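You operate a simulated robot arm through the tools that you are given. There is no shell and no other tool.

Carry out the task below with a simulated two-armed robot. There is one attempt and no reset: what you move stays moved.

Task
Switch the pump switch on. Put the round dish from the door side of the island table on the right half of the long bench. Take the yellow wedge and put it on the shelf under the short bench. Fetch the yellow flag from the middle shelf of the white shelf unit and set it on the upper shelf over the locker. Switch the stirrer switch on. Take the yellow tub on the small white table and put it away on the middle shelf of the white shelf unit. Put one of the striped boxes from the small white table on the shelf under the small white table. Switch the black switch on. Any order will do. Set down upright: yellow wedge, striped box.

It is judged by the outcome, as a careful person would: the job done as asked, and still so three seconds after it is handed in. It fails if anything else is knocked over, pushed out of place, dropped, spilled or broken.

Robot
Two 7-joint arms with two-finger grippers on one trunk, on a base that moves. Base frame: it is fixed to the floor where the robot stands at the start and does not move with it; the origin is under the middle of the robot, x ahead of it, y to its left, z up. Lengths are in mm, angles in rad, forces in N, time in s.
The left shoulder is at the start at [50, 191, 1092], the right one opposite. With the tool pointing down near the work surface each hand reaches from about 100 to 700 mm from the robot's upright axis, wherever it stands, measured 20 degrees to its own side. Places, roughly: black switch [1300, 4300, 1000]; middle shelf of the white shelf unit [-1100, 600, 800]; pump switch [2100, 2300, 1000]; right half of the long bench [900, -1100, 900]; round dish [1250, 2250, 1000]; shelf under the short bench [-1300, 2200, 300]; shelf under the small white table [1900, 4400, 300]; stirrer switch [2800, 1700, 800]; striped box (5x5x8 cm) [1800, 4200, 800]; striped box (6x5x8 cm) [2000, 4300, 900]; striped box (9x5x8 cm) [1700, 4200, 800]; upper shelf over the locker (45x18 cm) [340, 1500, 1280]; yellow flag (6x3x3 cm) [-1200, 1200, 800]; yellow tub (10x10x4 cm) [2100, 4300, 800]; yellow wedge (11x6x12 cm) [700, 1500, 900]. Payload 2.69 kg a hand.
The tool frame of a hand sits at the grasp point between the pads (the TCP): z along the fingers, y along the line on which they close. The tips reach 20 mm beyond it. The gripper opens to 100 mm; its body begins 63 mm behind the TCP.
Orientation is that of the tool frame in the base frame, as a unit quaternion [x, y, z, w]. With the fingers straight down and closing along the base's y, the tool's x points along the base's -x, its y along +y and its z along -z.

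Tools
- The arms move only by the tool arm_command. It takes "left_series", "right_series" or both (then of equal length, played together; a hand with none holds still); each is a list of rows, each an object (a shift or turn left out is 0, a gripper value left out holds the last) with "offset": the shift along the tool's x, y, z in units of 200 mm (1.0 is 200 mm), a list of three; "angular": the turn, a rotation vector about the tool's x, y, z in units of 180 degrees (1.0 is 180 degrees), a list of three; "jaw": the gripper command, from -1 (shut) to 1 (fully open), values between in proportion. In form: [{"offset": [x, y, z], "angular": [rx, ry, rz], "jaw": jaw}, ...]. A call has 1 to 20 rows; each row is the pose to reach, as a shift and turn from the pose commanded when the call began, along the tool's axes at that moment. A call with a number of a shift or a turn outside -1 to 1 is refused whole. Rows are played at 5 a second. More than 50 mm and 0.15 rad between two rows, or a gripper value outside its range, and nothing of the call is played. A pose out of reach is approached as far as the arm can. The call stops where the force on the tool passes 40 N (or 10 N more than at its start, if that is more) or the arm is blocked; 0.2 s more then pass. Each finger travels about 153 mm/s and halts on what it meets, pressing with about 21 N; the grip force reading is that of the motor and also rises with nothing between the fingers. The clock runs only during rows and for 0.2 s after the last one: add rows that repeat a pose to give the fingers time. It gives the time, the measured TCP pose, the force on the tool (base axes), the opening and the grip force at its end, in the units of the frame above (readings bear some noise), with the torque about the TCP (base axes, N m) and any sound that the robot's microphone picked up.
- Cameras (640 x 400 px; columns grow to the right, rows downward): "scene" is now at [134.5, 12.4, 1291.4]; the picture's right is [0.13, -0.99, 0.00], its down [-0.28, -0.04, -0.96] and it looks along [0.95, 0.13, -0.28] (base axes); focal length 244 px, centre (320, 200). "left" rides on the left gripper at [70, 19, -99] in its tool frame; the picture's right is [-0.26, 0.97, 0.00], its down [-0.75, -0.20, -0.63] and it looks along [-0.61, -0.16, 0.78] (tool axes); focal length 230 px, centre (320, 200). "right" rides on the right gripper at [70, -19, -99] in its tool frame; the picture's right is [0.26, 0.97, 0.00], its down [-0.75, 0.20, -0.63] and it looks along [-0.61, 0.16, 0.78] (tool axes); focal length 230 px, centre (320, 200).
- grab_frame(camera): a new picture of that camera. No time passes.
- move_column(by): slides the trunk up (or, below 0, down) by that many mm; the arms and the scene camera ride with it, the base frame stays. It gives what a move gives, with no picture.
- steer(legs): drives the robot by 1 to 6 legs, each [ahead, left, turn to the left] in mm, mm and rad, along the robot's own axes; the way and the turn of a leg run together, so that a leg with both is an arc; at most 1500 mm and 3.142 rad a leg. The arms and the cameras ride along, it lands a little off, and it stops where it bumps. It gives what a move gives.
- head_to(pan, tilt): turns the head with the scene camera to pan (to the left, within 1.396 rad either way) and tilt (down, from -0.506 to 1.204), counted from straight ahead of the robot. It gives what a move gives.
- measure_at(camera, pixels): for up to 12 pixels [column, row] of the newest picture of that camera ("zoom" is the newest enlarged one), the place [x, y, z] in the base frame of the surface seen there, good to about 3 mm. No time passes.
- enlarge(camera, box): a new picture of the part [left, top, right, bottom] of that camera's present view, enlarged. No time passes.
- close_job(): hands the job in; it is judged then, once.

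Open the grippers and draw the arms clear of the work before you hand the job in, unless the task says otherwise.

The tools are called by a JSON object that holds its "method" and its "body". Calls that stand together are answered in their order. arm_command: Moves the arms, as the interface text tells. Its arguments: {"type":"object","properties":{"left_series":{"type":"array","items":{"type":"object","properties":{"offset":{"type":"array","items":{"type":"number"}},"angular":{"type":"array","items":{"type":"number"}},"jaw":{"type":"number"}}}},"right_series":{"type":"array","items":{"type":"object","properties":{"offset":{"type":"array","items":{"type":"number"}},"angular":{"type":"array","items":{"type":"number"}},"jaw":{"type":"number"}}}}},"required":[]} The other tools are called the same way: move_column (by) moves the trunk up or down; steer (legs) drives the base; head_to (pan, tilt) turns the head that bears the scene camera; grab_frame (camera) takes a picture; measure_at (camera, pixels) gives the place of the surface under pixels of a picture; enlarge (camera, box) takes an enlarged picture of a part of a camera's view; close_job () hands the job in.

At the start:

```text
time_s: 0.0
left_tool_pos: [407.4, 179.9, 1149.5]
left_tool_rot: [-0.001, 1.0, 0.0, 0.0]
left_contact_force: [0.0, -0.5, 0.4]
left_moment: [0.0, -0.01, -0.03]
left_width: 100.0
left_finger_force: 0.1
right_tool_pos: [354.4, -127.8, 1229.9]
right_tool_rot: [0.0, 1.0, 0.0, -0.001]
right_contact_force: [0.2, 0.0, -0.3]
right_moment: [-0.03, -0.03, 0.0]
right_width: 100.2
right_finger_force: 0.1
trunk travel left (down, up): [-150.0, 173.0]
robot x, y, heading: [-3.0, -2.3, -0.004]
head pan, tilt (commanded): [0.133, 0.283]
```

scene: 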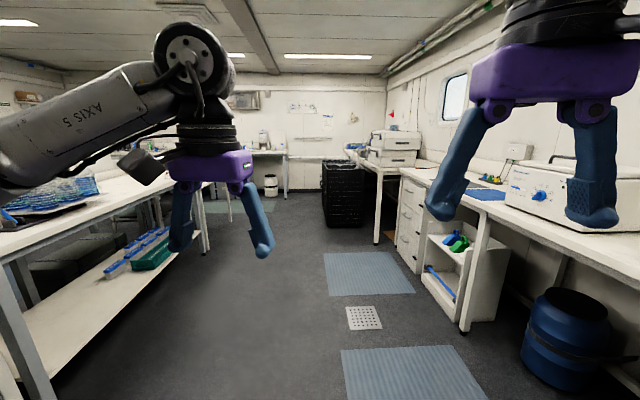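
right: 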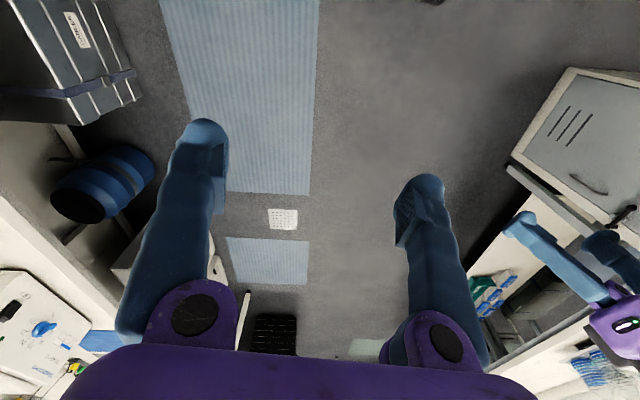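
left: 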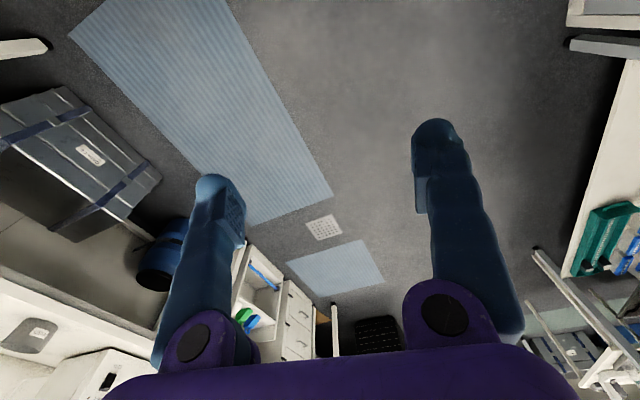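

The first pictures show a lab with an island table on the left and a long bench on the right. I'll turn the head to look around before I move anything.

{"method": "head_to", "body": {"pan": 1.0, "tilt": 0.3}}

```text
time_s: 1.2
left_tool_pos: [407.6, 180.0, 1149.9]
left_tool_rot: [-0.001, 1.0, 0.001, 0.0]
left_contact_force: [0.0, -1.0, 0.5]
left_moment: [0.02, 0.01, -0.04]
left_width: 100.1
left_finger_force: 0.0
right_tool_pos: [355.7, -127.2, 1230.5]
right_tool_rot: [0.0, 1.0, 0.0, 0.001]
right_contact_force: [0.0, -0.6, 1.1]
right_moment: [-0.01, 0.0, 0.0]
right_width: 99.9
right_finger_force: 0.1
trunk travel left (down, up): [-150.0, 173.0]
robot x, y, heading: [-3.1, 1.2, 0.001]
head pan, tilt (commanded): [1.0, 0.3]
```

Head is panned left; I take a picture there.

{"method": "grab_frame", "body": {"camera": "scene"}}

```text
taken
```

scene: 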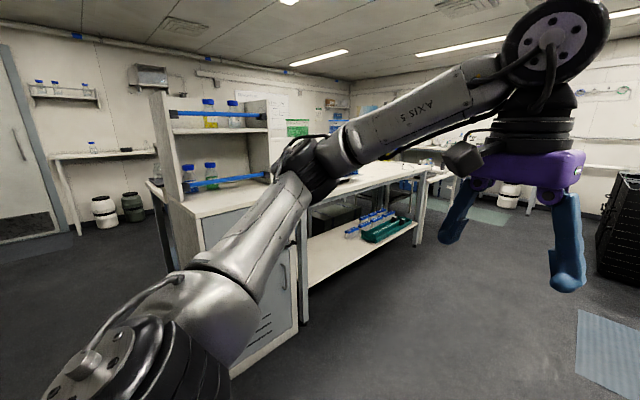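

The locker with its two shelves is at left centre (columns 150–270). I pan on to the left, to see the rear left.

{"method": "head_to", "body": {"pan": 1.396, "tilt": 0.3}}

{"method": "grab_frame", "body": {"camera": "scene"}}

{"method": "head_to", "body": {"pan": -1.2, "tilt": 0.4}}

{"method": "grab_frame", "body": {"camera": "scene"}}

{"method": "head_to", "body": {"pan": -0.6, "tilt": 0.4}}

{"method": "grab_frame", "body": {"camera": "scene"}}

```text
time_s: 2.0
left_tool_pos: [406.4, 181.4, 1150.2]
left_tool_rot: [-0.001, 1.0, -0.001, 0.0]
left_contact_force: [-0.6, -0.4, 0.2]
left_moment: [0.02, -0.02, 0.01]
left_width: 100.3
left_finger_force: 0.0
right_tool_pos: [355.0, -127.7, 1230.9]
right_tool_rot: [0.0, 1.0, 0.0, 0.0]
right_contact_force: [0.8, 0.3, 0.6]
right_moment: [0.0, -0.01, 0.03]
right_width: 100.0
right_finger_force: 0.0
trunk travel left (down, up): [-150.0, 173.0]
robot x, y, heading: [-3.4, -0.2, 0.002]
head pan, tilt (commanded): [1.396, 0.3]
```

```text
taken
```

scene: 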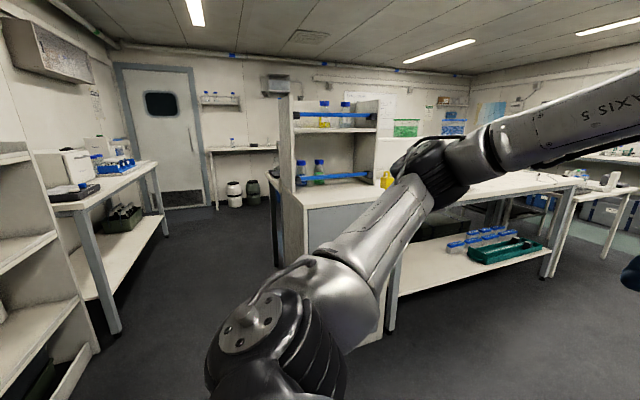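

```text
time_s: 4.4
left_tool_pos: [408.1, 180.7, 1149.9]
left_tool_rot: [-0.001, 1.0, 0.0, 0.0]
left_contact_force: [0.0, -0.5, 0.1]
left_moment: [-0.02, 0.01, -0.01]
left_width: 99.9
left_finger_force: 0.1
right_tool_pos: [354.9, -127.2, 1229.6]
right_tool_rot: [0.0, 1.0, 0.0, 0.0]
right_contact_force: [0.1, -0.3, 0.3]
right_moment: [0.03, -0.05, 0.0]
right_width: 99.8
right_finger_force: 0.1
trunk travel left (down, up): [-150.0, 173.0]
robot x, y, heading: [-1.8, -1.9, 0.003]
head pan, tilt (commanded): [-1.201, 0.4]
```

```text
taken
```

scene: 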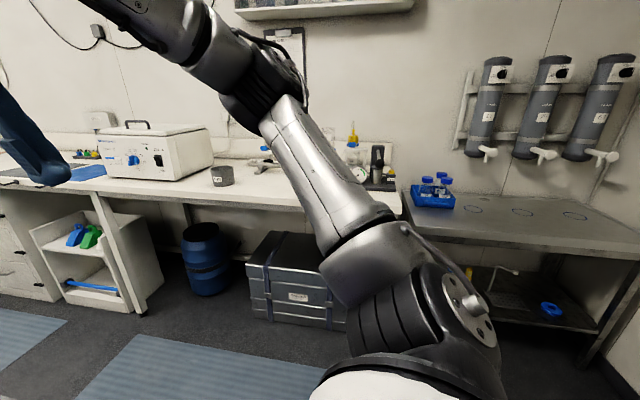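

```text
time_s: 5.4
left_tool_pos: [406.7, 180.1, 1150.9]
left_tool_rot: [-0.001, 1.0, 0.0, 0.0]
left_contact_force: [0.1, -1.4, 0.0]
left_moment: [-0.02, -0.01, 0.0]
left_width: 100.1
left_finger_force: 0.1
right_tool_pos: [355.4, -127.5, 1229.9]
right_tool_rot: [0.001, 1.0, 0.0, -0.001]
right_contact_force: [-1.1, -1.0, -0.1]
right_moment: [0.0, 0.01, -0.01]
right_width: 100.0
right_finger_force: 0.0
trunk travel left (down, up): [-150.0, 173.0]
robot x, y, heading: [4.9, 5.6, -0.002]
head pan, tilt (commanded): [-0.6, 0.4]
```

```text
taken
```

scene: 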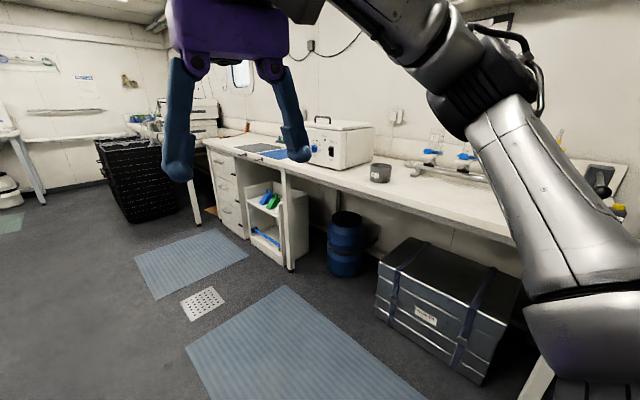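

The long bench runs along the right wall, with a free stretch around columns 400–480 near the cup at (380,172). I measure the bench top, its ends and the floor.

{"method": "measure_at", "body": {"camera": "scene", "pixels": [[215, 143], [340, 165], [380, 170], [430, 185], [470, 200], [290, 160], [395, 200], [500, 230], [260, 134], [345, 130], [265, 198], [230, 340]]}}

```text
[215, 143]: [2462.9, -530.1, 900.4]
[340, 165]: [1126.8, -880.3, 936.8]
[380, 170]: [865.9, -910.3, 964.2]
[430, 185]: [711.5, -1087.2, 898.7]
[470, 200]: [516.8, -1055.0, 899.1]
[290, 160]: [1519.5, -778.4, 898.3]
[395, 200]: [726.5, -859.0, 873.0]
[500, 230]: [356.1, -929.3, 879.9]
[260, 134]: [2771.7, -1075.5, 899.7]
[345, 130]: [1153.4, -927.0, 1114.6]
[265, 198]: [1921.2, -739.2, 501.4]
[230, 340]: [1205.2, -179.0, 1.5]
```

The bench top is at z≈900 and its front edge near y≈-860 at x≈700. Next I look toward the island table with a few views.

{"method": "head_to", "body": {"pan": 0.6, "tilt": 0.25}}

{"method": "grab_frame", "body": {"camera": "scene"}}

{"method": "enlarge", "body": {"camera": "scene", "box": [0, 80, 240, 230]}}

```text
time_s: 6.8
left_tool_pos: [406.7, 181.2, 1149.7]
left_tool_rot: [-0.001, 1.0, 0.0, -0.001]
left_contact_force: [1.0, -0.9, 0.4]
left_moment: [0.04, 0.01, 0.0]
left_width: 99.9
left_finger_force: 0.1
right_tool_pos: [353.8, -126.7, 1229.8]
right_tool_rot: [0.0, 1.0, 0.0, -0.001]
right_contact_force: [-0.2, 0.1, -0.8]
right_moment: [-0.03, -0.02, 0.01]
right_width: 99.7
right_finger_force: 0.1
trunk travel left (down, up): [-150.0, 173.0]
robot x, y, heading: [-1.1, 1.9, -0.001]
head pan, tilt (commanded): [0.6, 0.25]
```

```text
taken
```

scene: 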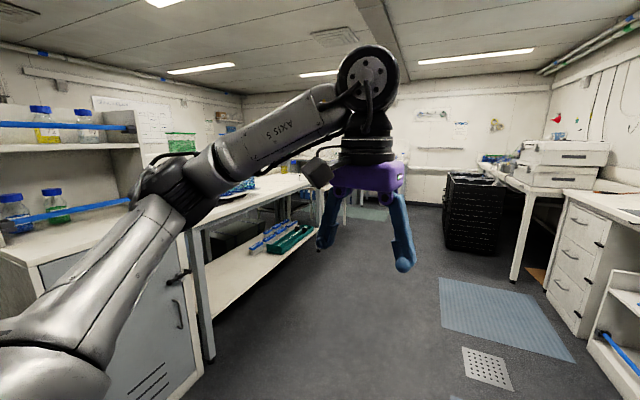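

```text
2.67 times, centred on (120, 155) of scene
```

zoom: 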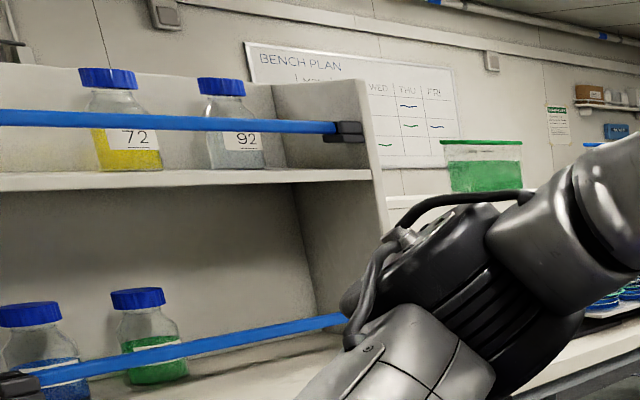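

The shelf over the locker has blue guard bars, with two bottles on the upper level. I measure the shelf geometry and the island's near edge.

{"method": "measure_at", "body": {"camera": "zoom", "pixels": [[200, 180], [340, 176], [270, 120], [300, 150], [360, 110], [220, 100], [120, 100], [300, 165], [50, 180], [330, 240], [230, 350], [20, 100]]}}

{"method": "measure_at", "body": {"camera": "scene", "pixels": [[200, 300], [195, 222], [300, 180], [340, 190], [210, 225], [240, 210], [60, 252], [5, 240], [250, 270], [310, 240], [215, 355], [195, 380]]}}

```text
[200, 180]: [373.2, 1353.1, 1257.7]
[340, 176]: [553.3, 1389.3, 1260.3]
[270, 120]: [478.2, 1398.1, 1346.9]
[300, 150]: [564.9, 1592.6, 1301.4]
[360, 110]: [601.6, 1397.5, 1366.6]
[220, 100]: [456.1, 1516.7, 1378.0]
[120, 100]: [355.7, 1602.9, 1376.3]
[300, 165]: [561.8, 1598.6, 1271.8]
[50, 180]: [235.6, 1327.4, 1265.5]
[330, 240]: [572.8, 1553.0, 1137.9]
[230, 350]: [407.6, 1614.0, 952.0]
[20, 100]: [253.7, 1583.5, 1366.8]
```

```text
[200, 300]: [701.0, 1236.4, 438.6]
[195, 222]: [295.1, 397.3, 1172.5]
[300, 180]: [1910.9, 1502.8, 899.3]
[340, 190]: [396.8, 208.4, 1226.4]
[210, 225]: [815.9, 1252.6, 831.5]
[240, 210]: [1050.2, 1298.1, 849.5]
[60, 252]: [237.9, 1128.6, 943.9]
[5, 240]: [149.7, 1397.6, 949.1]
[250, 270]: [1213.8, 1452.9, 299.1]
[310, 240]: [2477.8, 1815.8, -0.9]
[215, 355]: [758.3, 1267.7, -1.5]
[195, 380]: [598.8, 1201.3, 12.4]
```

The room is turned about 0.19 rad against the base frame; the upper shelf front edge runs (236,1327)→(553,1389) with its top near z≈1270. Now I turn the robot in place to look at the shelf unit and short bench behind.

{"method": "steer", "body": {"legs": [[0, 0, 1.57]]}}

{"method": "head_to", "body": {"pan": 0.9, "tilt": 0.35}}

{"method": "grab_frame", "body": {"camera": "scene"}}

{"method": "head_to", "body": {"pan": 0.3, "tilt": 0.35}}

{"method": "grab_frame", "body": {"camera": "scene"}}

```text
time_s: 10.9
left_tool_pos: [-167.1, 412.5, 1150.2]
left_tool_rot: [-0.695, 0.719, 0.0, 0.0]
left_contact_force: [-0.5, 0.1, -0.4]
left_moment: [-0.02, -0.01, 0.0]
left_width: 99.9
left_finger_force: 0.2
right_tool_pos: [140.0, 350.0, 1230.0]
right_tool_rot: [-0.694, 0.72, 0.0, -0.001]
right_contact_force: [1.0, 0.8, 0.9]
right_moment: [-0.03, -0.03, 0.01]
right_width: 100.0
right_finger_force: 0.0
trunk travel left (down, up): [-150.0, 173.0]
robot x, y, heading: [-2.3, 1.9, 1.538]
head pan, tilt (commanded): [0.6, 0.25]
```

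```text
time_s: 11.7
left_tool_pos: [-166.1, 412.4, 1149.9]
left_tool_rot: [-0.695, 0.719, 0.0, 0.0]
left_contact_force: [-0.3, -0.2, -0.1]
left_moment: [-0.01, -0.01, -0.01]
left_width: 99.9
left_finger_force: 0.2
right_tool_pos: [139.9, 350.7, 1230.0]
right_tool_rot: [-0.695, 0.719, -0.001, -0.001]
right_contact_force: [-0.4, -0.1, 1.5]
right_moment: [0.01, 0.01, -0.01]
right_width: 100.0
right_finger_force: 0.0
trunk travel left (down, up): [-150.0, 173.0]
robot x, y, heading: [0.8, 0.6, 1.536]
head pan, tilt (commanded): [0.901, 0.351]
```

```text
taken
```

scene: 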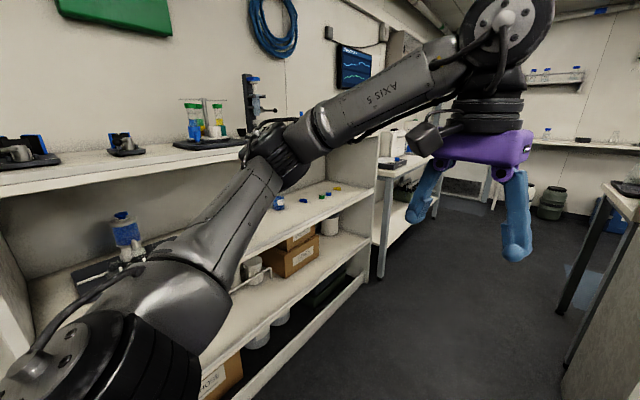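

```text
time_s: 12.7
left_tool_pos: [-166.7, 413.7, 1149.3]
left_tool_rot: [-0.695, 0.719, 0.001, 0.0]
left_contact_force: [-0.6, 0.1, 0.4]
left_moment: [0.0, 0.0, -0.01]
left_width: 99.8
left_finger_force: 0.0
right_tool_pos: [139.5, 350.5, 1230.2]
right_tool_rot: [-0.694, 0.72, 0.0, 0.0]
right_contact_force: [0.0, -1.2, -0.3]
right_moment: [0.02, -0.05, 0.01]
right_width: 99.9
right_finger_force: 0.0
trunk travel left (down, up): [-150.0, 173.0]
robot x, y, heading: [2.7, -0.8, 1.532]
head pan, tilt (commanded): [0.3, 0.351]
```

```text
taken
```

scene: 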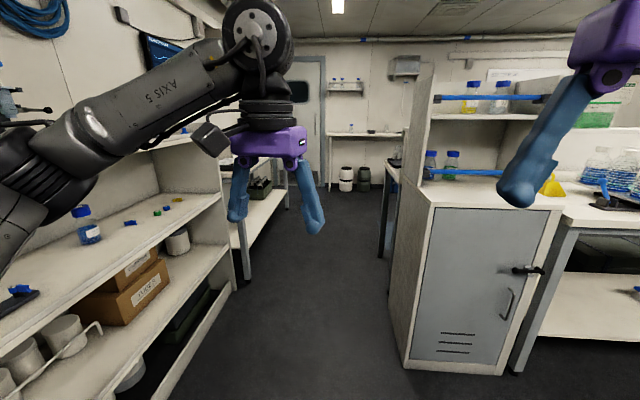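

The shelf unit's middle shelf carries several small coloured items around (130–180, 195–225). I enlarge that part.

{"method": "enlarge", "body": {"camera": "scene", "box": [60, 170, 240, 282]}}

```text
3.56 times, centred on (150, 226) of scene
```

zoom: 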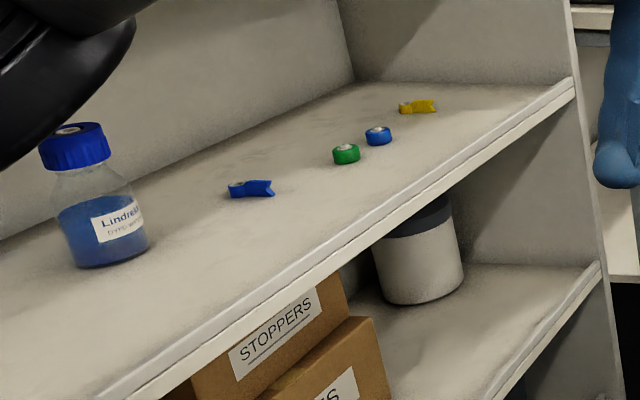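

The yellow flag is at zoom (415,106), a blue flag at (250,188), and green and blue caps between. I measure these and the shelf edges.

{"method": "measure_at", "body": {"camera": "zoom", "pixels": [[405, 106], [428, 105], [378, 135], [346, 153], [250, 188], [95, 210], [560, 88], [400, 210], [250, 300], [355, 75], [450, 40], [540, 110]]}}

{"method": "measure_at", "body": {"camera": "scene", "pixels": [[232, 220], [240, 270], [215, 190], [200, 150], [170, 150], [395, 180], [410, 190], [407, 350], [500, 375], [560, 205], [548, 185], [350, 200]]}}

```text
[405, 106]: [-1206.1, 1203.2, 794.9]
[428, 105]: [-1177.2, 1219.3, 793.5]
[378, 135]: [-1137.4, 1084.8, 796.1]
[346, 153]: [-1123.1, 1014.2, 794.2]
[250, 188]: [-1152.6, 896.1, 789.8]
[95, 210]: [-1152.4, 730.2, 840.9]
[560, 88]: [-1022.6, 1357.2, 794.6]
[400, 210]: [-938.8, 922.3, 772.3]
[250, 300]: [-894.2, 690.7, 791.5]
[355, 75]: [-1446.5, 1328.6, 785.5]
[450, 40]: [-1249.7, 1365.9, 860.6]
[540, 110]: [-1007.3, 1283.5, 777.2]
```

```text
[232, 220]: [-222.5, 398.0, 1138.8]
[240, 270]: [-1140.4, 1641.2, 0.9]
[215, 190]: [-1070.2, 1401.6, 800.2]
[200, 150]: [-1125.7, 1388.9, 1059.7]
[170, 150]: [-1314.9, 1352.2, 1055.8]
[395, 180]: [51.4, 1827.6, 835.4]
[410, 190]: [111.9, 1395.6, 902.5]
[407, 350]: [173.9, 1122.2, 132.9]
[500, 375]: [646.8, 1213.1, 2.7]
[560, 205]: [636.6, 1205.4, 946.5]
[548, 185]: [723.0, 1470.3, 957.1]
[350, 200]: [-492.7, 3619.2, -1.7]
```

The flag is at about (-1191,1211,790), 190 mm behind the shelf's front edge, with the side panel 160 mm to its right as I face it. I turn to face the shelf unit squarely from here, where the hands still clear it by 300 mm.

{"method": "steer", "body": {"legs": [[0, 0, 1.8]]}}

{"method": "head_to", "body": {"pan": -0.6, "tilt": 0.35}}

{"method": "grab_frame", "body": {"camera": "scene"}}

```text
time_s: 17.4
left_tool_pos: [-366.2, -252.6, 1150.4]
left_tool_rot: [0.996, 0.094, 0.0, 0.0]
left_contact_force: [0.6, -0.6, -0.7]
left_moment: [0.01, 0.0, 0.02]
left_width: 100.0
left_finger_force: 0.1
right_tool_pos: [-371.8, 59.7, 1230.1]
right_tool_rot: [0.996, 0.092, 0.0, 0.0]
right_contact_force: [0.0, 0.0, -0.7]
right_moment: [-0.01, -0.02, -0.01]
right_width: 100.1
right_finger_force: 0.0
trunk travel left (down, up): [-150.0, 173.0]
robot x, y, heading: [-1.6, 0.7, -2.954]
head pan, tilt (commanded): [0.3, 0.351]
```

```text
time_s: 18.6
left_tool_pos: [-367.3, -253.0, 1150.1]
left_tool_rot: [0.996, 0.093, -0.001, 0.0]
left_contact_force: [-0.1, -0.3, -0.5]
left_moment: [0.02, -0.01, 0.04]
left_width: 99.9
left_finger_force: 0.0
right_tool_pos: [-371.4, 59.3, 1229.5]
right_tool_rot: [0.996, 0.093, 0.0, 0.0]
right_contact_force: [0.2, -0.3, -0.4]
right_moment: [-0.01, -0.03, -0.01]
right_width: 100.1
right_finger_force: 0.1
trunk travel left (down, up): [-150.0, 173.0]
robot x, y, heading: [-4.9, -0.1, -2.956]
head pan, tilt (commanded): [-0.6, 0.351]
```

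```text
taken
```

scene: 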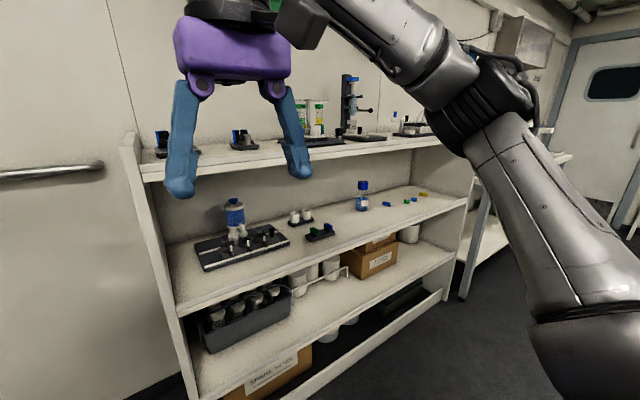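

From here the whole shelf unit shows; the middle shelf carries a rack, bottle (362,195), small items and the flag at (423,194). I measure the shelf surface and edges to plan the flag pick and the tub spot.

{"method": "measure_at", "body": {"camera": "scene", "pixels": [[423, 194], [440, 200], [400, 220], [370, 225], [340, 215], [362, 200], [320, 235], [466, 202], [470, 175], [330, 150], [465, 190], [450, 140]]}}

{"method": "enlarge", "body": {"camera": "scene", "box": [280, 160, 480, 285]}}

```text
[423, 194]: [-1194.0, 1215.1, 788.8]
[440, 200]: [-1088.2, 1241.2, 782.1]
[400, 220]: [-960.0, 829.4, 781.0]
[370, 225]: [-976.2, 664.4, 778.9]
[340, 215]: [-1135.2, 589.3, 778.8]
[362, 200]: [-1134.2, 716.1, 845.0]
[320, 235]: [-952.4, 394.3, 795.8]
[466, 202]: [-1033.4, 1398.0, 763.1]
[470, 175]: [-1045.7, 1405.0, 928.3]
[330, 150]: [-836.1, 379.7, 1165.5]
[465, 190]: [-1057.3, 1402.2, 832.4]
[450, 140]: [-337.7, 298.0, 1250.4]
```

```text
3.20 times, centred on (380, 222) of scene
```

zoom: 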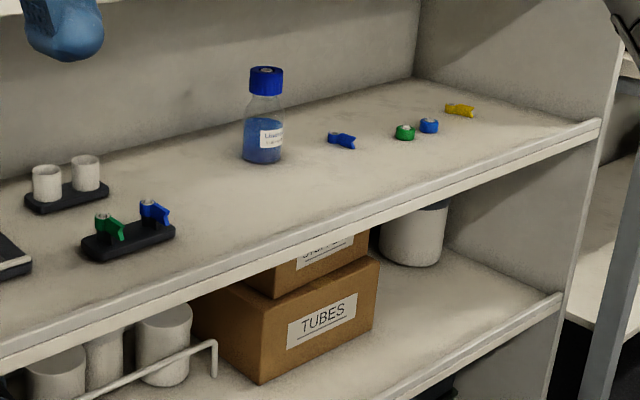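

The shelf surface is z≈780 with a small lip (~793) and the shelf above is at about z 1130–1165, so a tilted grasp fits. I sidestep right along the unit until I am in front of the flag, still standing well back.

{"method": "steer", "body": {"legs": [[60, -1230, 0]]}}

{"method": "head_to", "body": {"pan": -0.1, "tilt": 0.45}}

{"method": "grab_frame", "body": {"camera": "scene"}}

```text
time_s: 29.7
left_tool_pos: [-655.9, 945.0, 1150.0]
left_tool_rot: [0.995, 0.1, 0.0, 0.0]
left_contact_force: [0.3, 0.4, 0.7]
left_moment: [-0.03, 0.01, -0.03]
left_width: 100.0
left_finger_force: 0.0
right_tool_pos: [-666.5, 1257.2, 1230.4]
right_tool_rot: [0.995, 0.1, 0.0, -0.001]
right_contact_force: [-0.5, 0.2, 0.4]
right_moment: [0.0, -0.01, 0.01]
right_width: 100.1
right_finger_force: 0.0
trunk travel left (down, up): [-150.0, 173.0]
robot x, y, heading: [-294.6, 1203.3, -2.941]
head pan, tilt (commanded): [-0.6, 0.351]
```

```text
time_s: 30.6
left_tool_pos: [-656.8, 944.7, 1150.4]
left_tool_rot: [0.995, 0.1, 0.0, 0.0]
left_contact_force: [0.1, 1.0, 1.1]
left_moment: [-0.02, -0.01, 0.01]
left_width: 100.2
left_finger_force: 0.1
right_tool_pos: [-666.8, 1255.9, 1229.9]
right_tool_rot: [0.995, 0.1, -0.001, -0.001]
right_contact_force: [0.5, -0.6, 0.6]
right_moment: [-0.01, -0.02, 0.0]
right_width: 100.0
right_finger_force: 0.1
trunk travel left (down, up): [-150.0, 173.0]
robot x, y, heading: [-292.7, 1207.4, -2.942]
head pan, tilt (commanded): [-0.099, 0.45]
```

```text
taken
```

scene: 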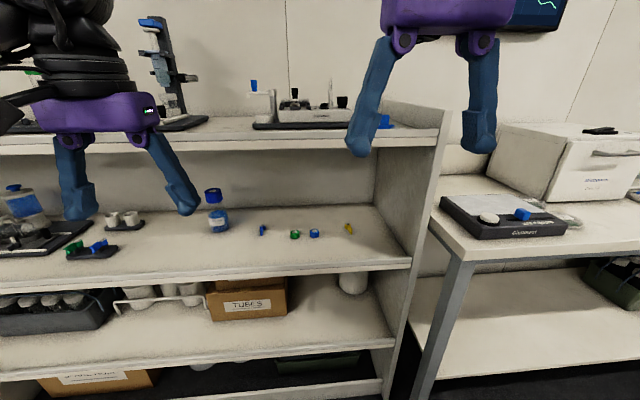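

The flag is at (349,228), its long axis pointing about in depth. I enlarge for its orientation and the clearance above.

{"method": "enlarge", "body": {"camera": "scene", "box": [240, 190, 400, 290]}}

{"method": "measure_at", "body": {"camera": "scene", "pixels": [[348, 225], [350, 232], [346, 245], [358, 232], [330, 142], [395, 140], [300, 128], [300, 150], [400, 265], [300, 275], [405, 210]]}}

```text
4.00 times, centred on (320, 240) of scene
```

zoom: 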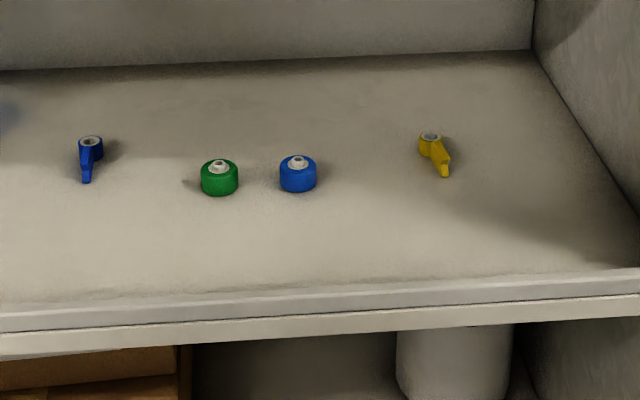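

```text
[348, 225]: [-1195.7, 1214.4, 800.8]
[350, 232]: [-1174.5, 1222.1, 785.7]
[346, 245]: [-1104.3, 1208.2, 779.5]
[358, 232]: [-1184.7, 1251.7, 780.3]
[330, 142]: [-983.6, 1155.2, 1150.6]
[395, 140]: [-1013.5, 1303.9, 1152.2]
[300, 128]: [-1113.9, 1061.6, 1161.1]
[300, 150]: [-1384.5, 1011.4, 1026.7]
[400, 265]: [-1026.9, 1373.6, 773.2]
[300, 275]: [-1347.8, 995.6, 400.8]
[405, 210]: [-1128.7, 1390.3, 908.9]
```

The flag is a valve-handle shape: hub near (-1197,1213) with top ≈ z 803, tail pointing toward me. I lower the trunk so the shoulder sits lower, then tilt the right hand 35° forward and lower it in the free space before the shelf.

{"method": "move_column", "body": {"by": -150}}

{"method": "arm_command", "body": {"right_series": [{"offset": [0, -0.05, 0.12], "angular": [0, -0.04, 0]}, {"offset": [0, -0.1, 0.24], "angular": [0, -0.08, 0]}, {"offset": [0, -0.15, 0.36], "angular": [0, -0.12, 0]}, {"offset": [0, -0.2, 0.48], "angular": [0, -0.16, 0]}, {"offset": [0, -0.25, 0.6], "angular": [0, -0.194, 0]}, {"offset": [0, -0.28, 0.65], "angular": [0, -0.194, 0]}]}}

{"method": "grab_frame", "body": {"camera": "scene"}}

{"method": "grab_frame", "body": {"camera": "right"}}

```text
time_s: 32.4
left_tool_pos: [-655.7, 945.3, 999.6]
left_tool_rot: [0.995, 0.099, 0.0, 0.0]
left_contact_force: [0.0, 0.2, 0.9]
left_moment: [-0.02, 0.0, 0.01]
left_width: 100.1
left_finger_force: 0.0
right_tool_pos: [-666.0, 1257.0, 1079.3]
right_tool_rot: [0.995, 0.1, 0.0, 0.0]
right_contact_force: [0.3, -0.3, -0.4]
right_moment: [-0.01, 0.0, 0.05]
right_width: 99.9
right_finger_force: 0.1
trunk travel left (down, up): [0.0, 323.0]
robot x, y, heading: [-292.8, 1198.3, -2.937]
head pan, tilt (commanded): [-0.099, 0.45]
```

```text
time_s: 33.8
left_tool_pos: [-657.2, 944.1, 1000.0]
left_tool_rot: [0.995, 0.1, 0.0, -0.001]
left_contact_force: [0.0, -0.1, 0.7]
left_moment: [-0.01, 0.02, 0.01]
left_width: 100.1
left_finger_force: 0.0
right_tool_pos: [-677.1, 1314.0, 948.9]
right_tool_rot: [0.949, 0.094, -0.3, 0.03]
right_contact_force: [0.1, 0.7, 1.4]
right_moment: [0.01, 0.0, 0.0]
right_width: 100.1
right_finger_force: 0.0
trunk travel left (down, up): [0.0, 323.0]
robot x, y, heading: [-296.1, 1201.5, -2.941]
head pan, tilt (commanded): [-0.099, 0.45]
```

```text
taken
```

scene: 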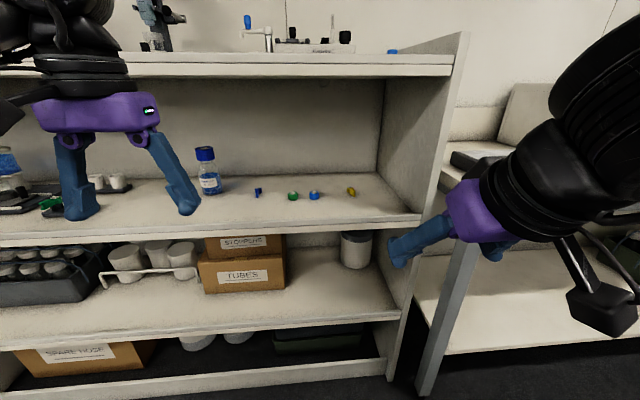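

```text
taken
```

right: 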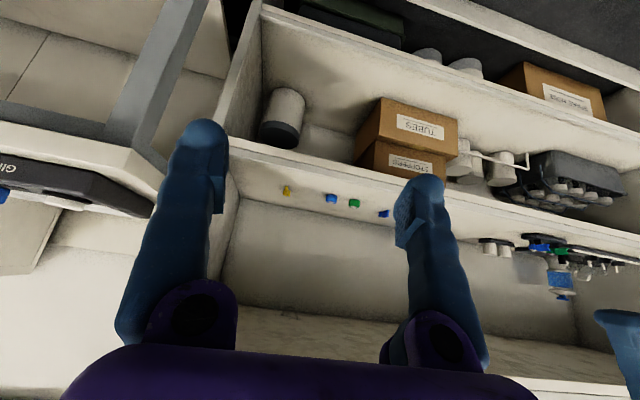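

The right camera sees the flag at (287,190). I measure it and the caps from this nearer view.

{"method": "enlarge", "body": {"camera": "right", "box": [247, 160, 347, 222]}}

{"method": "measure_at", "body": {"camera": "right", "pixels": [[287, 187], [287, 190], [286, 194], [331, 199], [262, 150], [300, 165], [300, 220], [230, 175]]}}

```text
6.40 times, centred on (297, 191) of right
```

zoom: 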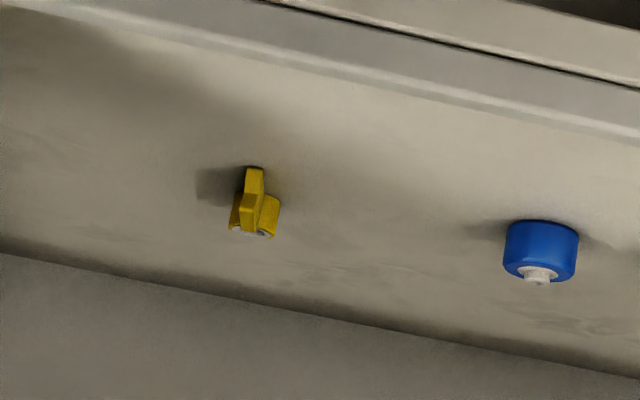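

```text
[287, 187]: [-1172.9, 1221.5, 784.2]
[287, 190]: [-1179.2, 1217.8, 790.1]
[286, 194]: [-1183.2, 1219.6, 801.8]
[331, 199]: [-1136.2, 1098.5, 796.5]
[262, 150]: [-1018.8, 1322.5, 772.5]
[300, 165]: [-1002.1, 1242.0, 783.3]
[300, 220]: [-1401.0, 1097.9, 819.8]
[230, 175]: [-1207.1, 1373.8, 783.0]
```

{"method": "measure_at", "body": {"camera": "zoom", "pixels": [[254, 178], [250, 205], [244, 222], [268, 215], [240, 228], [266, 233], [540, 245]]}}

```text
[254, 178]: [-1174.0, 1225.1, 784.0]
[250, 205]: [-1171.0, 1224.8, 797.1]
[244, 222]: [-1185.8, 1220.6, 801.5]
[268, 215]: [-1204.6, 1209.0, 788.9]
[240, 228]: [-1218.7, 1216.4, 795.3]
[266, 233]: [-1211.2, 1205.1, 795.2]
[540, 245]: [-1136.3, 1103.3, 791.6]
```

The flag hub sits around (-1205,1210), top z≈803, tail tip (-1172,1225). I pull the left hand back 150 mm and reduce the right hand's tilt to 30°, before I drive closer.

{"method": "arm_command", "body": {"left_series": [{"offset": [0.2, 0, 0]}, {"offset": [0.4, 0, 0]}, {"offset": [0.6, 0, 0]}, {"offset": [0.75, 0, 0]}], "right_series": [{"offset": [0, 0, 0], "angular": [0, 0.014, 0]}, {"offset": [0, 0, 0], "angular": [0, 0.028, 0]}, {"offset": [0, 0, 0], "angular": [0, 0.028, 0]}, {"offset": [0, 0, 0], "angular": [0, 0.028, 0]}]}}

{"method": "steer", "body": {"legs": [[250, 0, 0]]}}

{"method": "grab_frame", "body": {"camera": "scene"}}

{"method": "grab_frame", "body": {"camera": "right"}}

```text
time_s: 34.8
left_tool_pos: [-507.4, 977.2, 1002.1]
left_tool_rot: [0.995, 0.1, -0.001, 0.0]
left_contact_force: [-0.6, 0.1, 0.6]
left_moment: [0.01, -0.02, 0.01]
left_width: 100.2
left_finger_force: 0.1
right_tool_pos: [-676.8, 1312.0, 948.3]
right_tool_rot: [0.962, 0.096, -0.255, 0.026]
right_contact_force: [0.6, 0.1, -0.2]
right_moment: [-0.01, 0.0, -0.01]
right_width: 100.4
right_finger_force: 0.0
trunk travel left (down, up): [0.0, 323.0]
robot x, y, heading: [-291.9, 1200.3, -2.945]
head pan, tilt (commanded): [-0.099, 0.45]
```

```text
time_s: 36.6
left_tool_pos: [-754.6, 929.5, 1001.4]
left_tool_rot: [0.995, 0.095, 0.0, 0.0]
left_contact_force: [-0.1, -0.6, -1.0]
left_moment: [0.06, -0.04, 0.01]
left_width: 99.9
left_finger_force: 0.0
right_tool_pos: [-920.5, 1268.4, 948.5]
right_tool_rot: [0.962, 0.091, -0.257, 0.025]
right_contact_force: [0.1, 0.3, -0.1]
right_moment: [0.0, 0.02, 0.02]
right_width: 99.7
right_finger_force: 0.1
trunk travel left (down, up): [0.0, 323.0]
robot x, y, heading: [-536.2, 1155.1, -2.955]
head pan, tilt (commanded): [-0.099, 0.45]
```

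```text
taken
```

scene: 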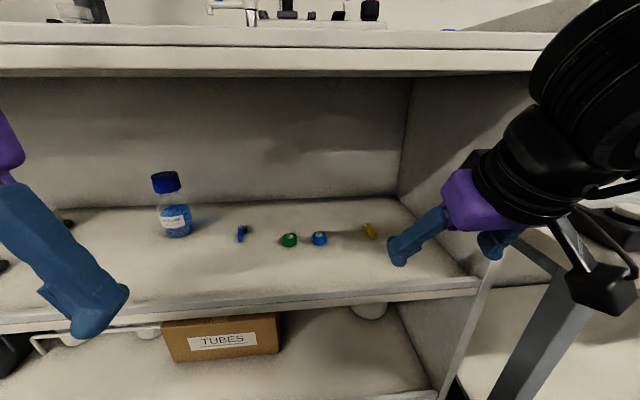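

```text
taken
```

right: 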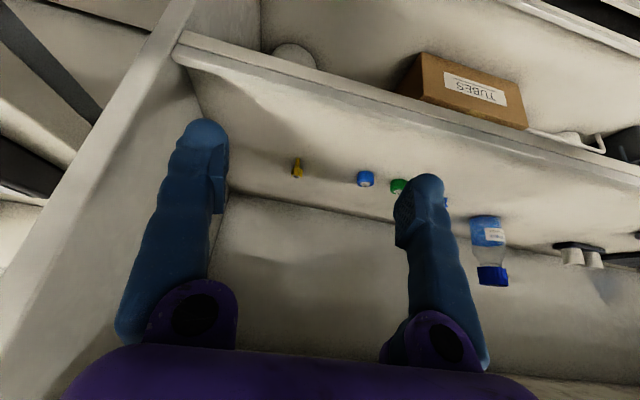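

The right hand hovers before the shelf with 100 mm opening; I need to see where the right forearm and elbow sit relative to the side panel before reaching in.

{"method": "head_to", "body": {"pan": -0.7, "tilt": 0.5}}

{"method": "grab_frame", "body": {"camera": "scene"}}

```text
time_s: 37.6
left_tool_pos: [-755.3, 929.6, 1001.1]
left_tool_rot: [0.995, 0.095, -0.001, 0.0]
left_contact_force: [0.8, 0.3, -0.4]
left_moment: [0.0, -0.04, 0.02]
left_width: 100.0
left_finger_force: 0.0
right_tool_pos: [-920.5, 1268.2, 949.3]
right_tool_rot: [0.962, 0.091, -0.257, 0.025]
right_contact_force: [-0.1, -0.4, 0.0]
right_moment: [0.02, -0.01, -0.04]
right_width: 100.0
right_finger_force: 0.0
trunk travel left (down, up): [0.0, 323.0]
robot x, y, heading: [-538.2, 1153.6, -2.955]
head pan, tilt (commanded): [-0.7, 0.499]
```

```text
taken
```

scene: 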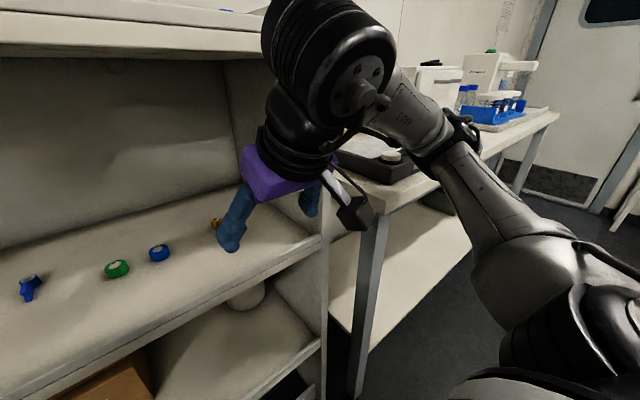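

I measure arm points (elbow ~(455,145), wrist joint (365,85)) and the side panel's front edge (318,250) to judge clearance.

{"method": "measure_at", "body": {"camera": "scene", "pixels": [[450, 150], [405, 115], [365, 85], [330, 20], [300, 70], [322, 235], [325, 300], [260, 60], [200, 40], [350, 215], [300, 150], [500, 220]]}}

```text
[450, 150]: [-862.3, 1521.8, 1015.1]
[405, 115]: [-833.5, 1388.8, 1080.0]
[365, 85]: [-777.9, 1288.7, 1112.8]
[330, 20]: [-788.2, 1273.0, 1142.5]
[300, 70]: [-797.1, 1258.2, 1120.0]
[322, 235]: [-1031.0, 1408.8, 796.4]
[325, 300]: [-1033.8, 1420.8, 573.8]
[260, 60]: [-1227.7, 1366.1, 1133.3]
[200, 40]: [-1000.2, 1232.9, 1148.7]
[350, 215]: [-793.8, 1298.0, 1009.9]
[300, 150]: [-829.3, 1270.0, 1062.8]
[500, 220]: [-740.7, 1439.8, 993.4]
```

The elbow is at about V≈1658 (right of the side panel), so reaching straight in would bring the forearm close to the panel's edge. I shift the base 120 mm left so the arm comes in from the free side.

{"method": "steer", "body": {"legs": [[0, 120, 0]]}}

{"method": "arm_command", "body": {"right_series": [{"offset": [0, -0.2, 0]}, {"offset": [0, -0.4, 0]}, {"offset": [0, -0.56, 0]}, {"offset": [0, -0.56, 0]}]}}

{"method": "grab_frame", "body": {"camera": "scene"}}

```text
time_s: 39.4
left_tool_pos: [-732.2, 809.0, 1001.7]
left_tool_rot: [0.996, 0.095, 0.0, 0.0]
left_contact_force: [0.3, 0.7, 0.4]
left_moment: [0.02, 0.01, -0.01]
left_width: 100.0
left_finger_force: 0.0
right_tool_pos: [-897.8, 1148.2, 948.9]
right_tool_rot: [0.962, 0.09, -0.256, 0.024]
right_contact_force: [0.8, 0.5, 0.8]
right_moment: [0.0, 0.01, 0.0]
right_width: 100.2
right_finger_force: 0.1
trunk travel left (down, up): [0.0, 323.0]
robot x, y, heading: [-515.5, 1035.4, -2.951]
head pan, tilt (commanded): [-0.7, 0.499]
```

```text
time_s: 40.4
left_tool_pos: [-732.2, 810.5, 1000.8]
left_tool_rot: [0.996, 0.095, 0.0, 0.001]
left_contact_force: [-0.5, 0.3, 0.4]
left_moment: [-0.01, -0.02, 0.02]
left_width: 99.9
left_finger_force: 0.0
right_tool_pos: [-916.7, 1259.5, 952.4]
right_tool_rot: [0.962, 0.092, -0.257, 0.025]
right_contact_force: [-0.7, 0.1, -1.0]
right_moment: [0.02, 0.02, 0.0]
right_width: 99.9
right_finger_force: 0.1
trunk travel left (down, up): [0.0, 323.0]
robot x, y, heading: [-514.2, 1030.5, -2.949]
head pan, tilt (commanded): [-0.7, 0.499]
```

```text
taken
```

scene: 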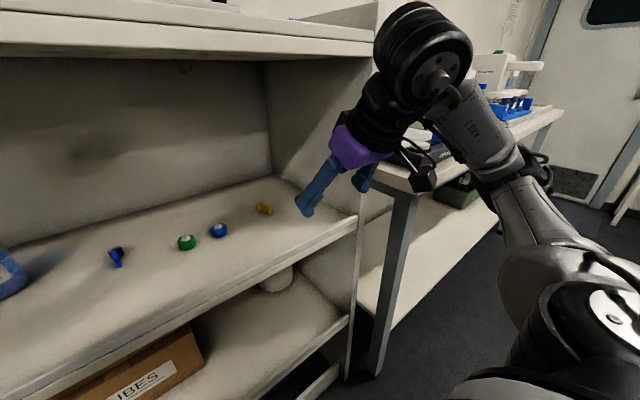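

The arm now enters from the free side. I move the right hand 150 mm forward and 60 mm down, then check with the hand camera.

{"method": "arm_command", "body": {"right_series": [{"offset": [-0.125, 0, 0.159]}, {"offset": [-0.25, 0, 0.318]}, {"offset": [-0.375, 0, 0.476]}, {"offset": [-0.5, 0, 0.635]}, {"offset": [-0.5, 0, 0.635]}]}}

{"method": "grab_frame", "body": {"camera": "right"}}

{"method": "grab_frame", "body": {"camera": "scene"}}

```text
time_s: 41.5
left_tool_pos: [-730.9, 810.5, 1000.6]
left_tool_rot: [0.995, 0.095, -0.001, 0.001]
left_contact_force: [0.6, -0.1, -0.1]
left_moment: [0.0, -0.04, 0.02]
left_width: 100.2
left_finger_force: 0.0
right_tool_pos: [-1064.3, 1230.9, 888.6]
right_tool_rot: [0.962, 0.091, -0.257, 0.024]
right_contact_force: [-0.3, 0.4, -0.2]
right_moment: [0.0, -0.03, -0.02]
right_width: 99.9
right_finger_force: 0.0
trunk travel left (down, up): [0.0, 323.0]
robot x, y, heading: [-516.1, 1035.3, -2.952]
head pan, tilt (commanded): [-0.7, 0.499]
```

```text
taken
```

right: 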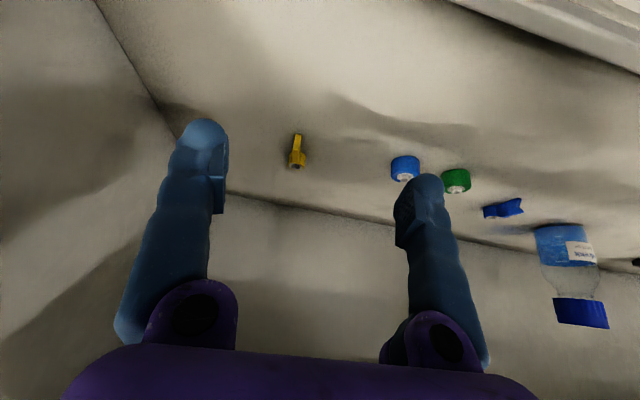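

```text
taken
```

scene: 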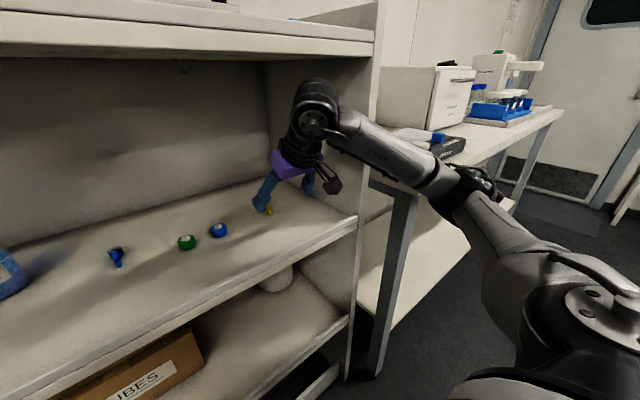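

The hand is in; flag seen at (297,155) in the hand camera. I measure the flag again and the forearm's distance from the panel edge (375,160).

{"method": "measure_at", "body": {"camera": "right", "pixels": [[298, 138], [297, 150], [292, 160], [302, 160], [297, 165], [404, 165], [270, 150]]}}

{"method": "measure_at", "body": {"camera": "scene", "pixels": [[372, 100], [362, 200], [375, 150], [400, 160], [440, 185], [315, 120], [345, 130], [350, 175]]}}

```text
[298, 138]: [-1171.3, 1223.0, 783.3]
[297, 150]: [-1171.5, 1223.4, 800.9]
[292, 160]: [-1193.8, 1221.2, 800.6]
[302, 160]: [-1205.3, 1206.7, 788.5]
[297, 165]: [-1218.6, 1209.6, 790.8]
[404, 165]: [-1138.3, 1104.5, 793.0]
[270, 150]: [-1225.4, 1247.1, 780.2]
```

```text
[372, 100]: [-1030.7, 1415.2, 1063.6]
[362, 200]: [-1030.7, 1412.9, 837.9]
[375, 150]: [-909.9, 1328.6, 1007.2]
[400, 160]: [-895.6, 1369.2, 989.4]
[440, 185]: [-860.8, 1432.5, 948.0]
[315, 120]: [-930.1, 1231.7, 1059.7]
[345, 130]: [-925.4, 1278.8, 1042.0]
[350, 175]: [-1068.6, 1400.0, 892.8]
```

Forearm stays about 100 mm from the panel edge. I move the open fingers over the flag, stopping about 28 mm above the grasp height.

{"method": "arm_command", "body": {"right_series": [{"offset": [-0.108, -0.011, 0.142]}, {"offset": [-0.216, -0.022, 0.284]}, {"offset": [-0.324, -0.034, 0.425]}, {"offset": [-0.432, -0.045, 0.567]}, {"offset": [-0.432, -0.045, 0.567]}]}}

{"method": "grab_frame", "body": {"camera": "right"}}

{"method": "grab_frame", "body": {"camera": "scene"}}

```text
time_s: 42.8
left_tool_pos: [-732.3, 810.2, 1001.8]
left_tool_rot: [0.996, 0.095, -0.001, -0.001]
left_contact_force: [-0.4, 0.3, 0.0]
left_moment: [-0.01, 0.02, 0.0]
left_width: 99.9
left_finger_force: 0.1
right_tool_pos: [-1196.9, 1214.8, 833.0]
right_tool_rot: [0.962, 0.09, -0.257, 0.025]
right_contact_force: [0.4, 0.0, -0.2]
right_moment: [-0.01, 0.03, 0.0]
right_width: 99.8
right_finger_force: 0.0
trunk travel left (down, up): [0.0, 323.0]
robot x, y, heading: [-513.1, 1037.1, -2.953]
head pan, tilt (commanded): [-0.7, 0.499]
```

```text
taken
```

right: 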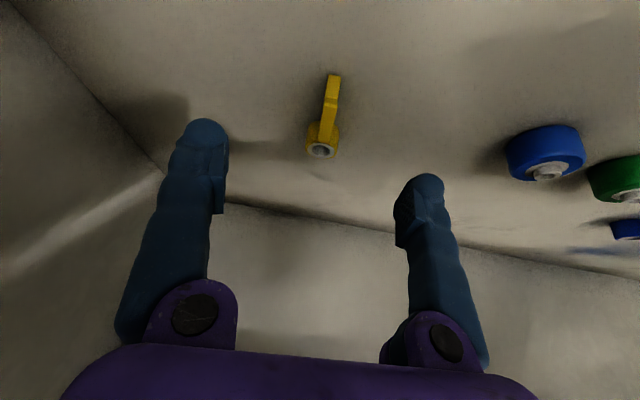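

```text
taken
```

scene: 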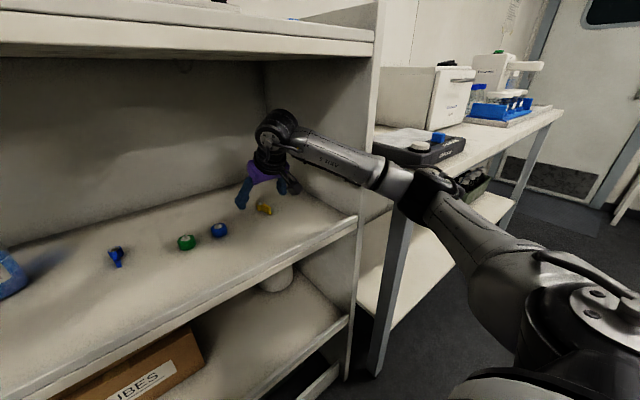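

The flag hub shows between the fingers at (322,140). I measure it once more before the final descent.

{"method": "measure_at", "body": {"camera": "right", "pixels": [[333, 80], [329, 110], [322, 125], [312, 137], [336, 140], [322, 152], [300, 180]]}}

```text
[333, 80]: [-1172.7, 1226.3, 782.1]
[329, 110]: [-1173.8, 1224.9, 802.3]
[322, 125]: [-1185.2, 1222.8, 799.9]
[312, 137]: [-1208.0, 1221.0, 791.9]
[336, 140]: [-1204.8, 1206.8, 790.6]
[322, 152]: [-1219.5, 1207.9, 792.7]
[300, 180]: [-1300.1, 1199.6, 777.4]
```

The hub is centred under the fingers (about (-1208,1214)). I descend the last 27 mm and close the gripper.

{"method": "arm_command", "body": {"right_series": [{"offset": [0.03, 0, 0.061], "jaw": 1}, {"offset": [0.059, 0, 0.122], "jaw": 1}, {"offset": [0.059, 0, 0.122], "jaw": -1}, {"offset": [0.059, 0, 0.122], "jaw": -1}, {"offset": [0.059, 0, 0.122], "jaw": -1}, {"offset": [0.059, 0, 0.122], "jaw": -1}]}}

{"method": "grab_frame", "body": {"camera": "right"}}

```text
time_s: 44.1
left_tool_pos: [-732.1, 809.9, 1001.9]
left_tool_rot: [0.996, 0.094, -0.001, -0.001]
left_contact_force: [0.3, 0.5, 0.6]
left_moment: [0.01, 0.02, -0.01]
left_width: 100.0
left_finger_force: 0.0
right_tool_pos: [-1197.7, 1214.3, 807.7]
right_tool_rot: [0.961, 0.09, -0.259, 0.025]
right_contact_force: [-1.1, 0.6, 11.9]
right_moment: [-0.04, 0.24, 0.0]
right_width: 5.8
right_finger_force: 21.1
trunk travel left (down, up): [0.0, 323.0]
robot x, y, heading: [-519.9, 1034.9, -2.956]
head pan, tilt (commanded): [-0.7, 0.499]
```

```text
taken
```

right: 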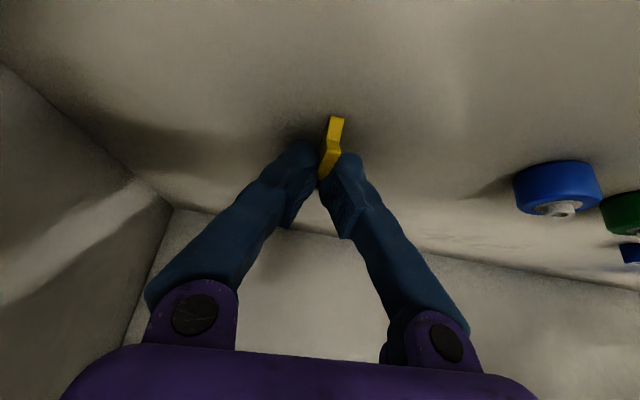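

Grip closed at 5.8 mm, so it holds the flag's thin tail, with tips lightly touching the shelf. I lift 30 mm and check that it comes along.

{"method": "arm_command", "body": {"right_series": [{"offset": [-0.02, 0, -0.035]}, {"offset": [-0.04, 0, -0.07]}, {"offset": [-0.075, 0, -0.13]}, {"offset": [-0.075, 0, -0.13]}]}}

{"method": "enlarge", "body": {"camera": "right", "box": [220, 60, 460, 210]}}

```text
time_s: 45.1
left_tool_pos: [-733.0, 809.8, 1001.2]
left_tool_rot: [0.996, 0.095, 0.0, 0.0]
left_contact_force: [-0.3, -0.3, -0.5]
left_moment: [0.04, 0.0, -0.02]
left_width: 99.8
left_finger_force: 0.0
right_tool_pos: [-1196.5, 1216.1, 835.9]
right_tool_rot: [0.962, 0.091, -0.255, 0.024]
right_contact_force: [0.5, -0.4, 0.1]
right_moment: [-0.01, 0.0, 0.01]
right_width: 6.0
right_finger_force: 20.9
trunk travel left (down, up): [0.0, 323.0]
robot x, y, heading: [-516.7, 1036.8, -2.954]
head pan, tilt (commanded): [-0.7, 0.499]
```

```text
2.67 times, centred on (340, 135) of right
```

zoom: 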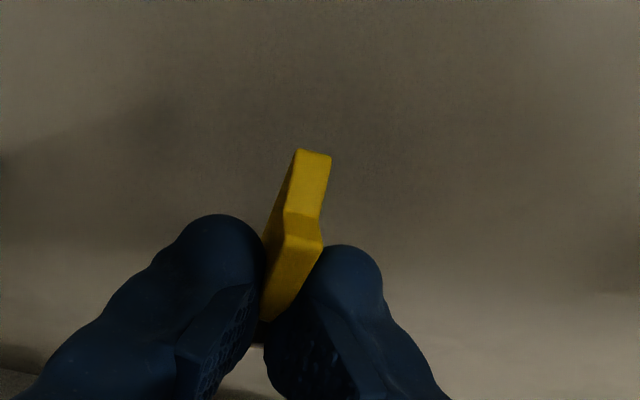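

The flag is held and lifted clear. I raise it another 60 mm and draw it straight back out of the shelf.

{"method": "arm_command", "body": {"right_series": [{"offset": [-0.075, 0, -0.13]}, {"offset": [-0.15, 0, -0.26]}, {"offset": [0.038, 0, -0.368]}, {"offset": [0.225, 0, -0.477]}, {"offset": [0.413, 0, -0.585]}, {"offset": [0.601, 0, -0.693]}, {"offset": [0.788, 0, -0.802]}, {"offset": [0.976, 0, -0.91]}, {"offset": [0.976, 0, -0.91]}]}}

{"method": "grab_frame", "body": {"camera": "right"}}

{"method": "grab_frame", "body": {"camera": "scene"}}

```text
time_s: 47.1
left_tool_pos: [-732.2, 809.0, 1002.4]
left_tool_rot: [0.995, 0.095, 0.0, 0.0]
left_contact_force: [0.2, 0.3, -0.5]
left_moment: [-0.05, 0.04, -0.03]
left_width: 100.1
left_finger_force: 0.2
right_tool_pos: [-942.0, 1265.7, 892.4]
right_tool_rot: [0.962, 0.091, -0.257, 0.025]
right_contact_force: [-0.8, 1.2, 0.0]
right_moment: [0.01, 0.01, 0.01]
right_width: 6.0
right_finger_force: 21.4
trunk travel left (down, up): [0.0, 323.0]
robot x, y, heading: [-517.1, 1033.3, -2.952]
head pan, tilt (commanded): [-0.7, 0.499]
```

```text
taken
```

right: 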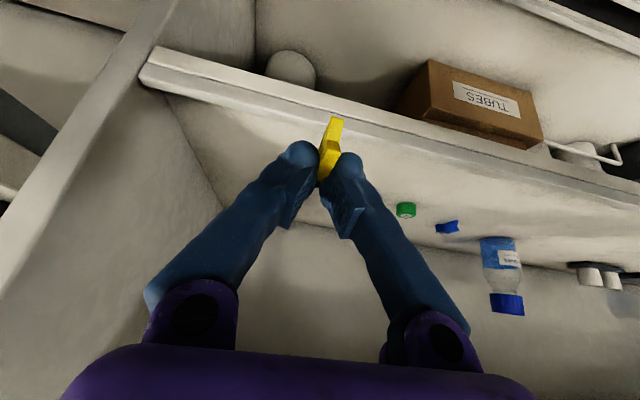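

```text
taken
```

scene: 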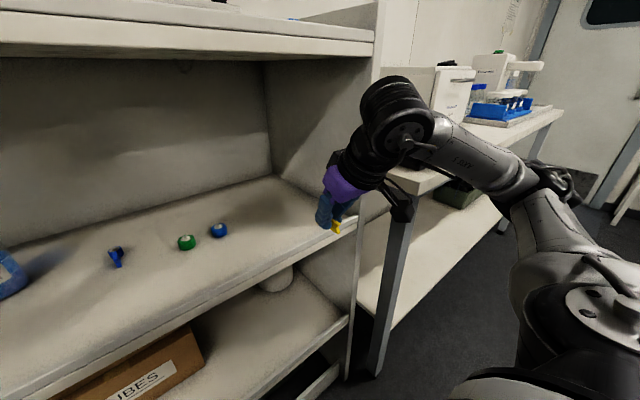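

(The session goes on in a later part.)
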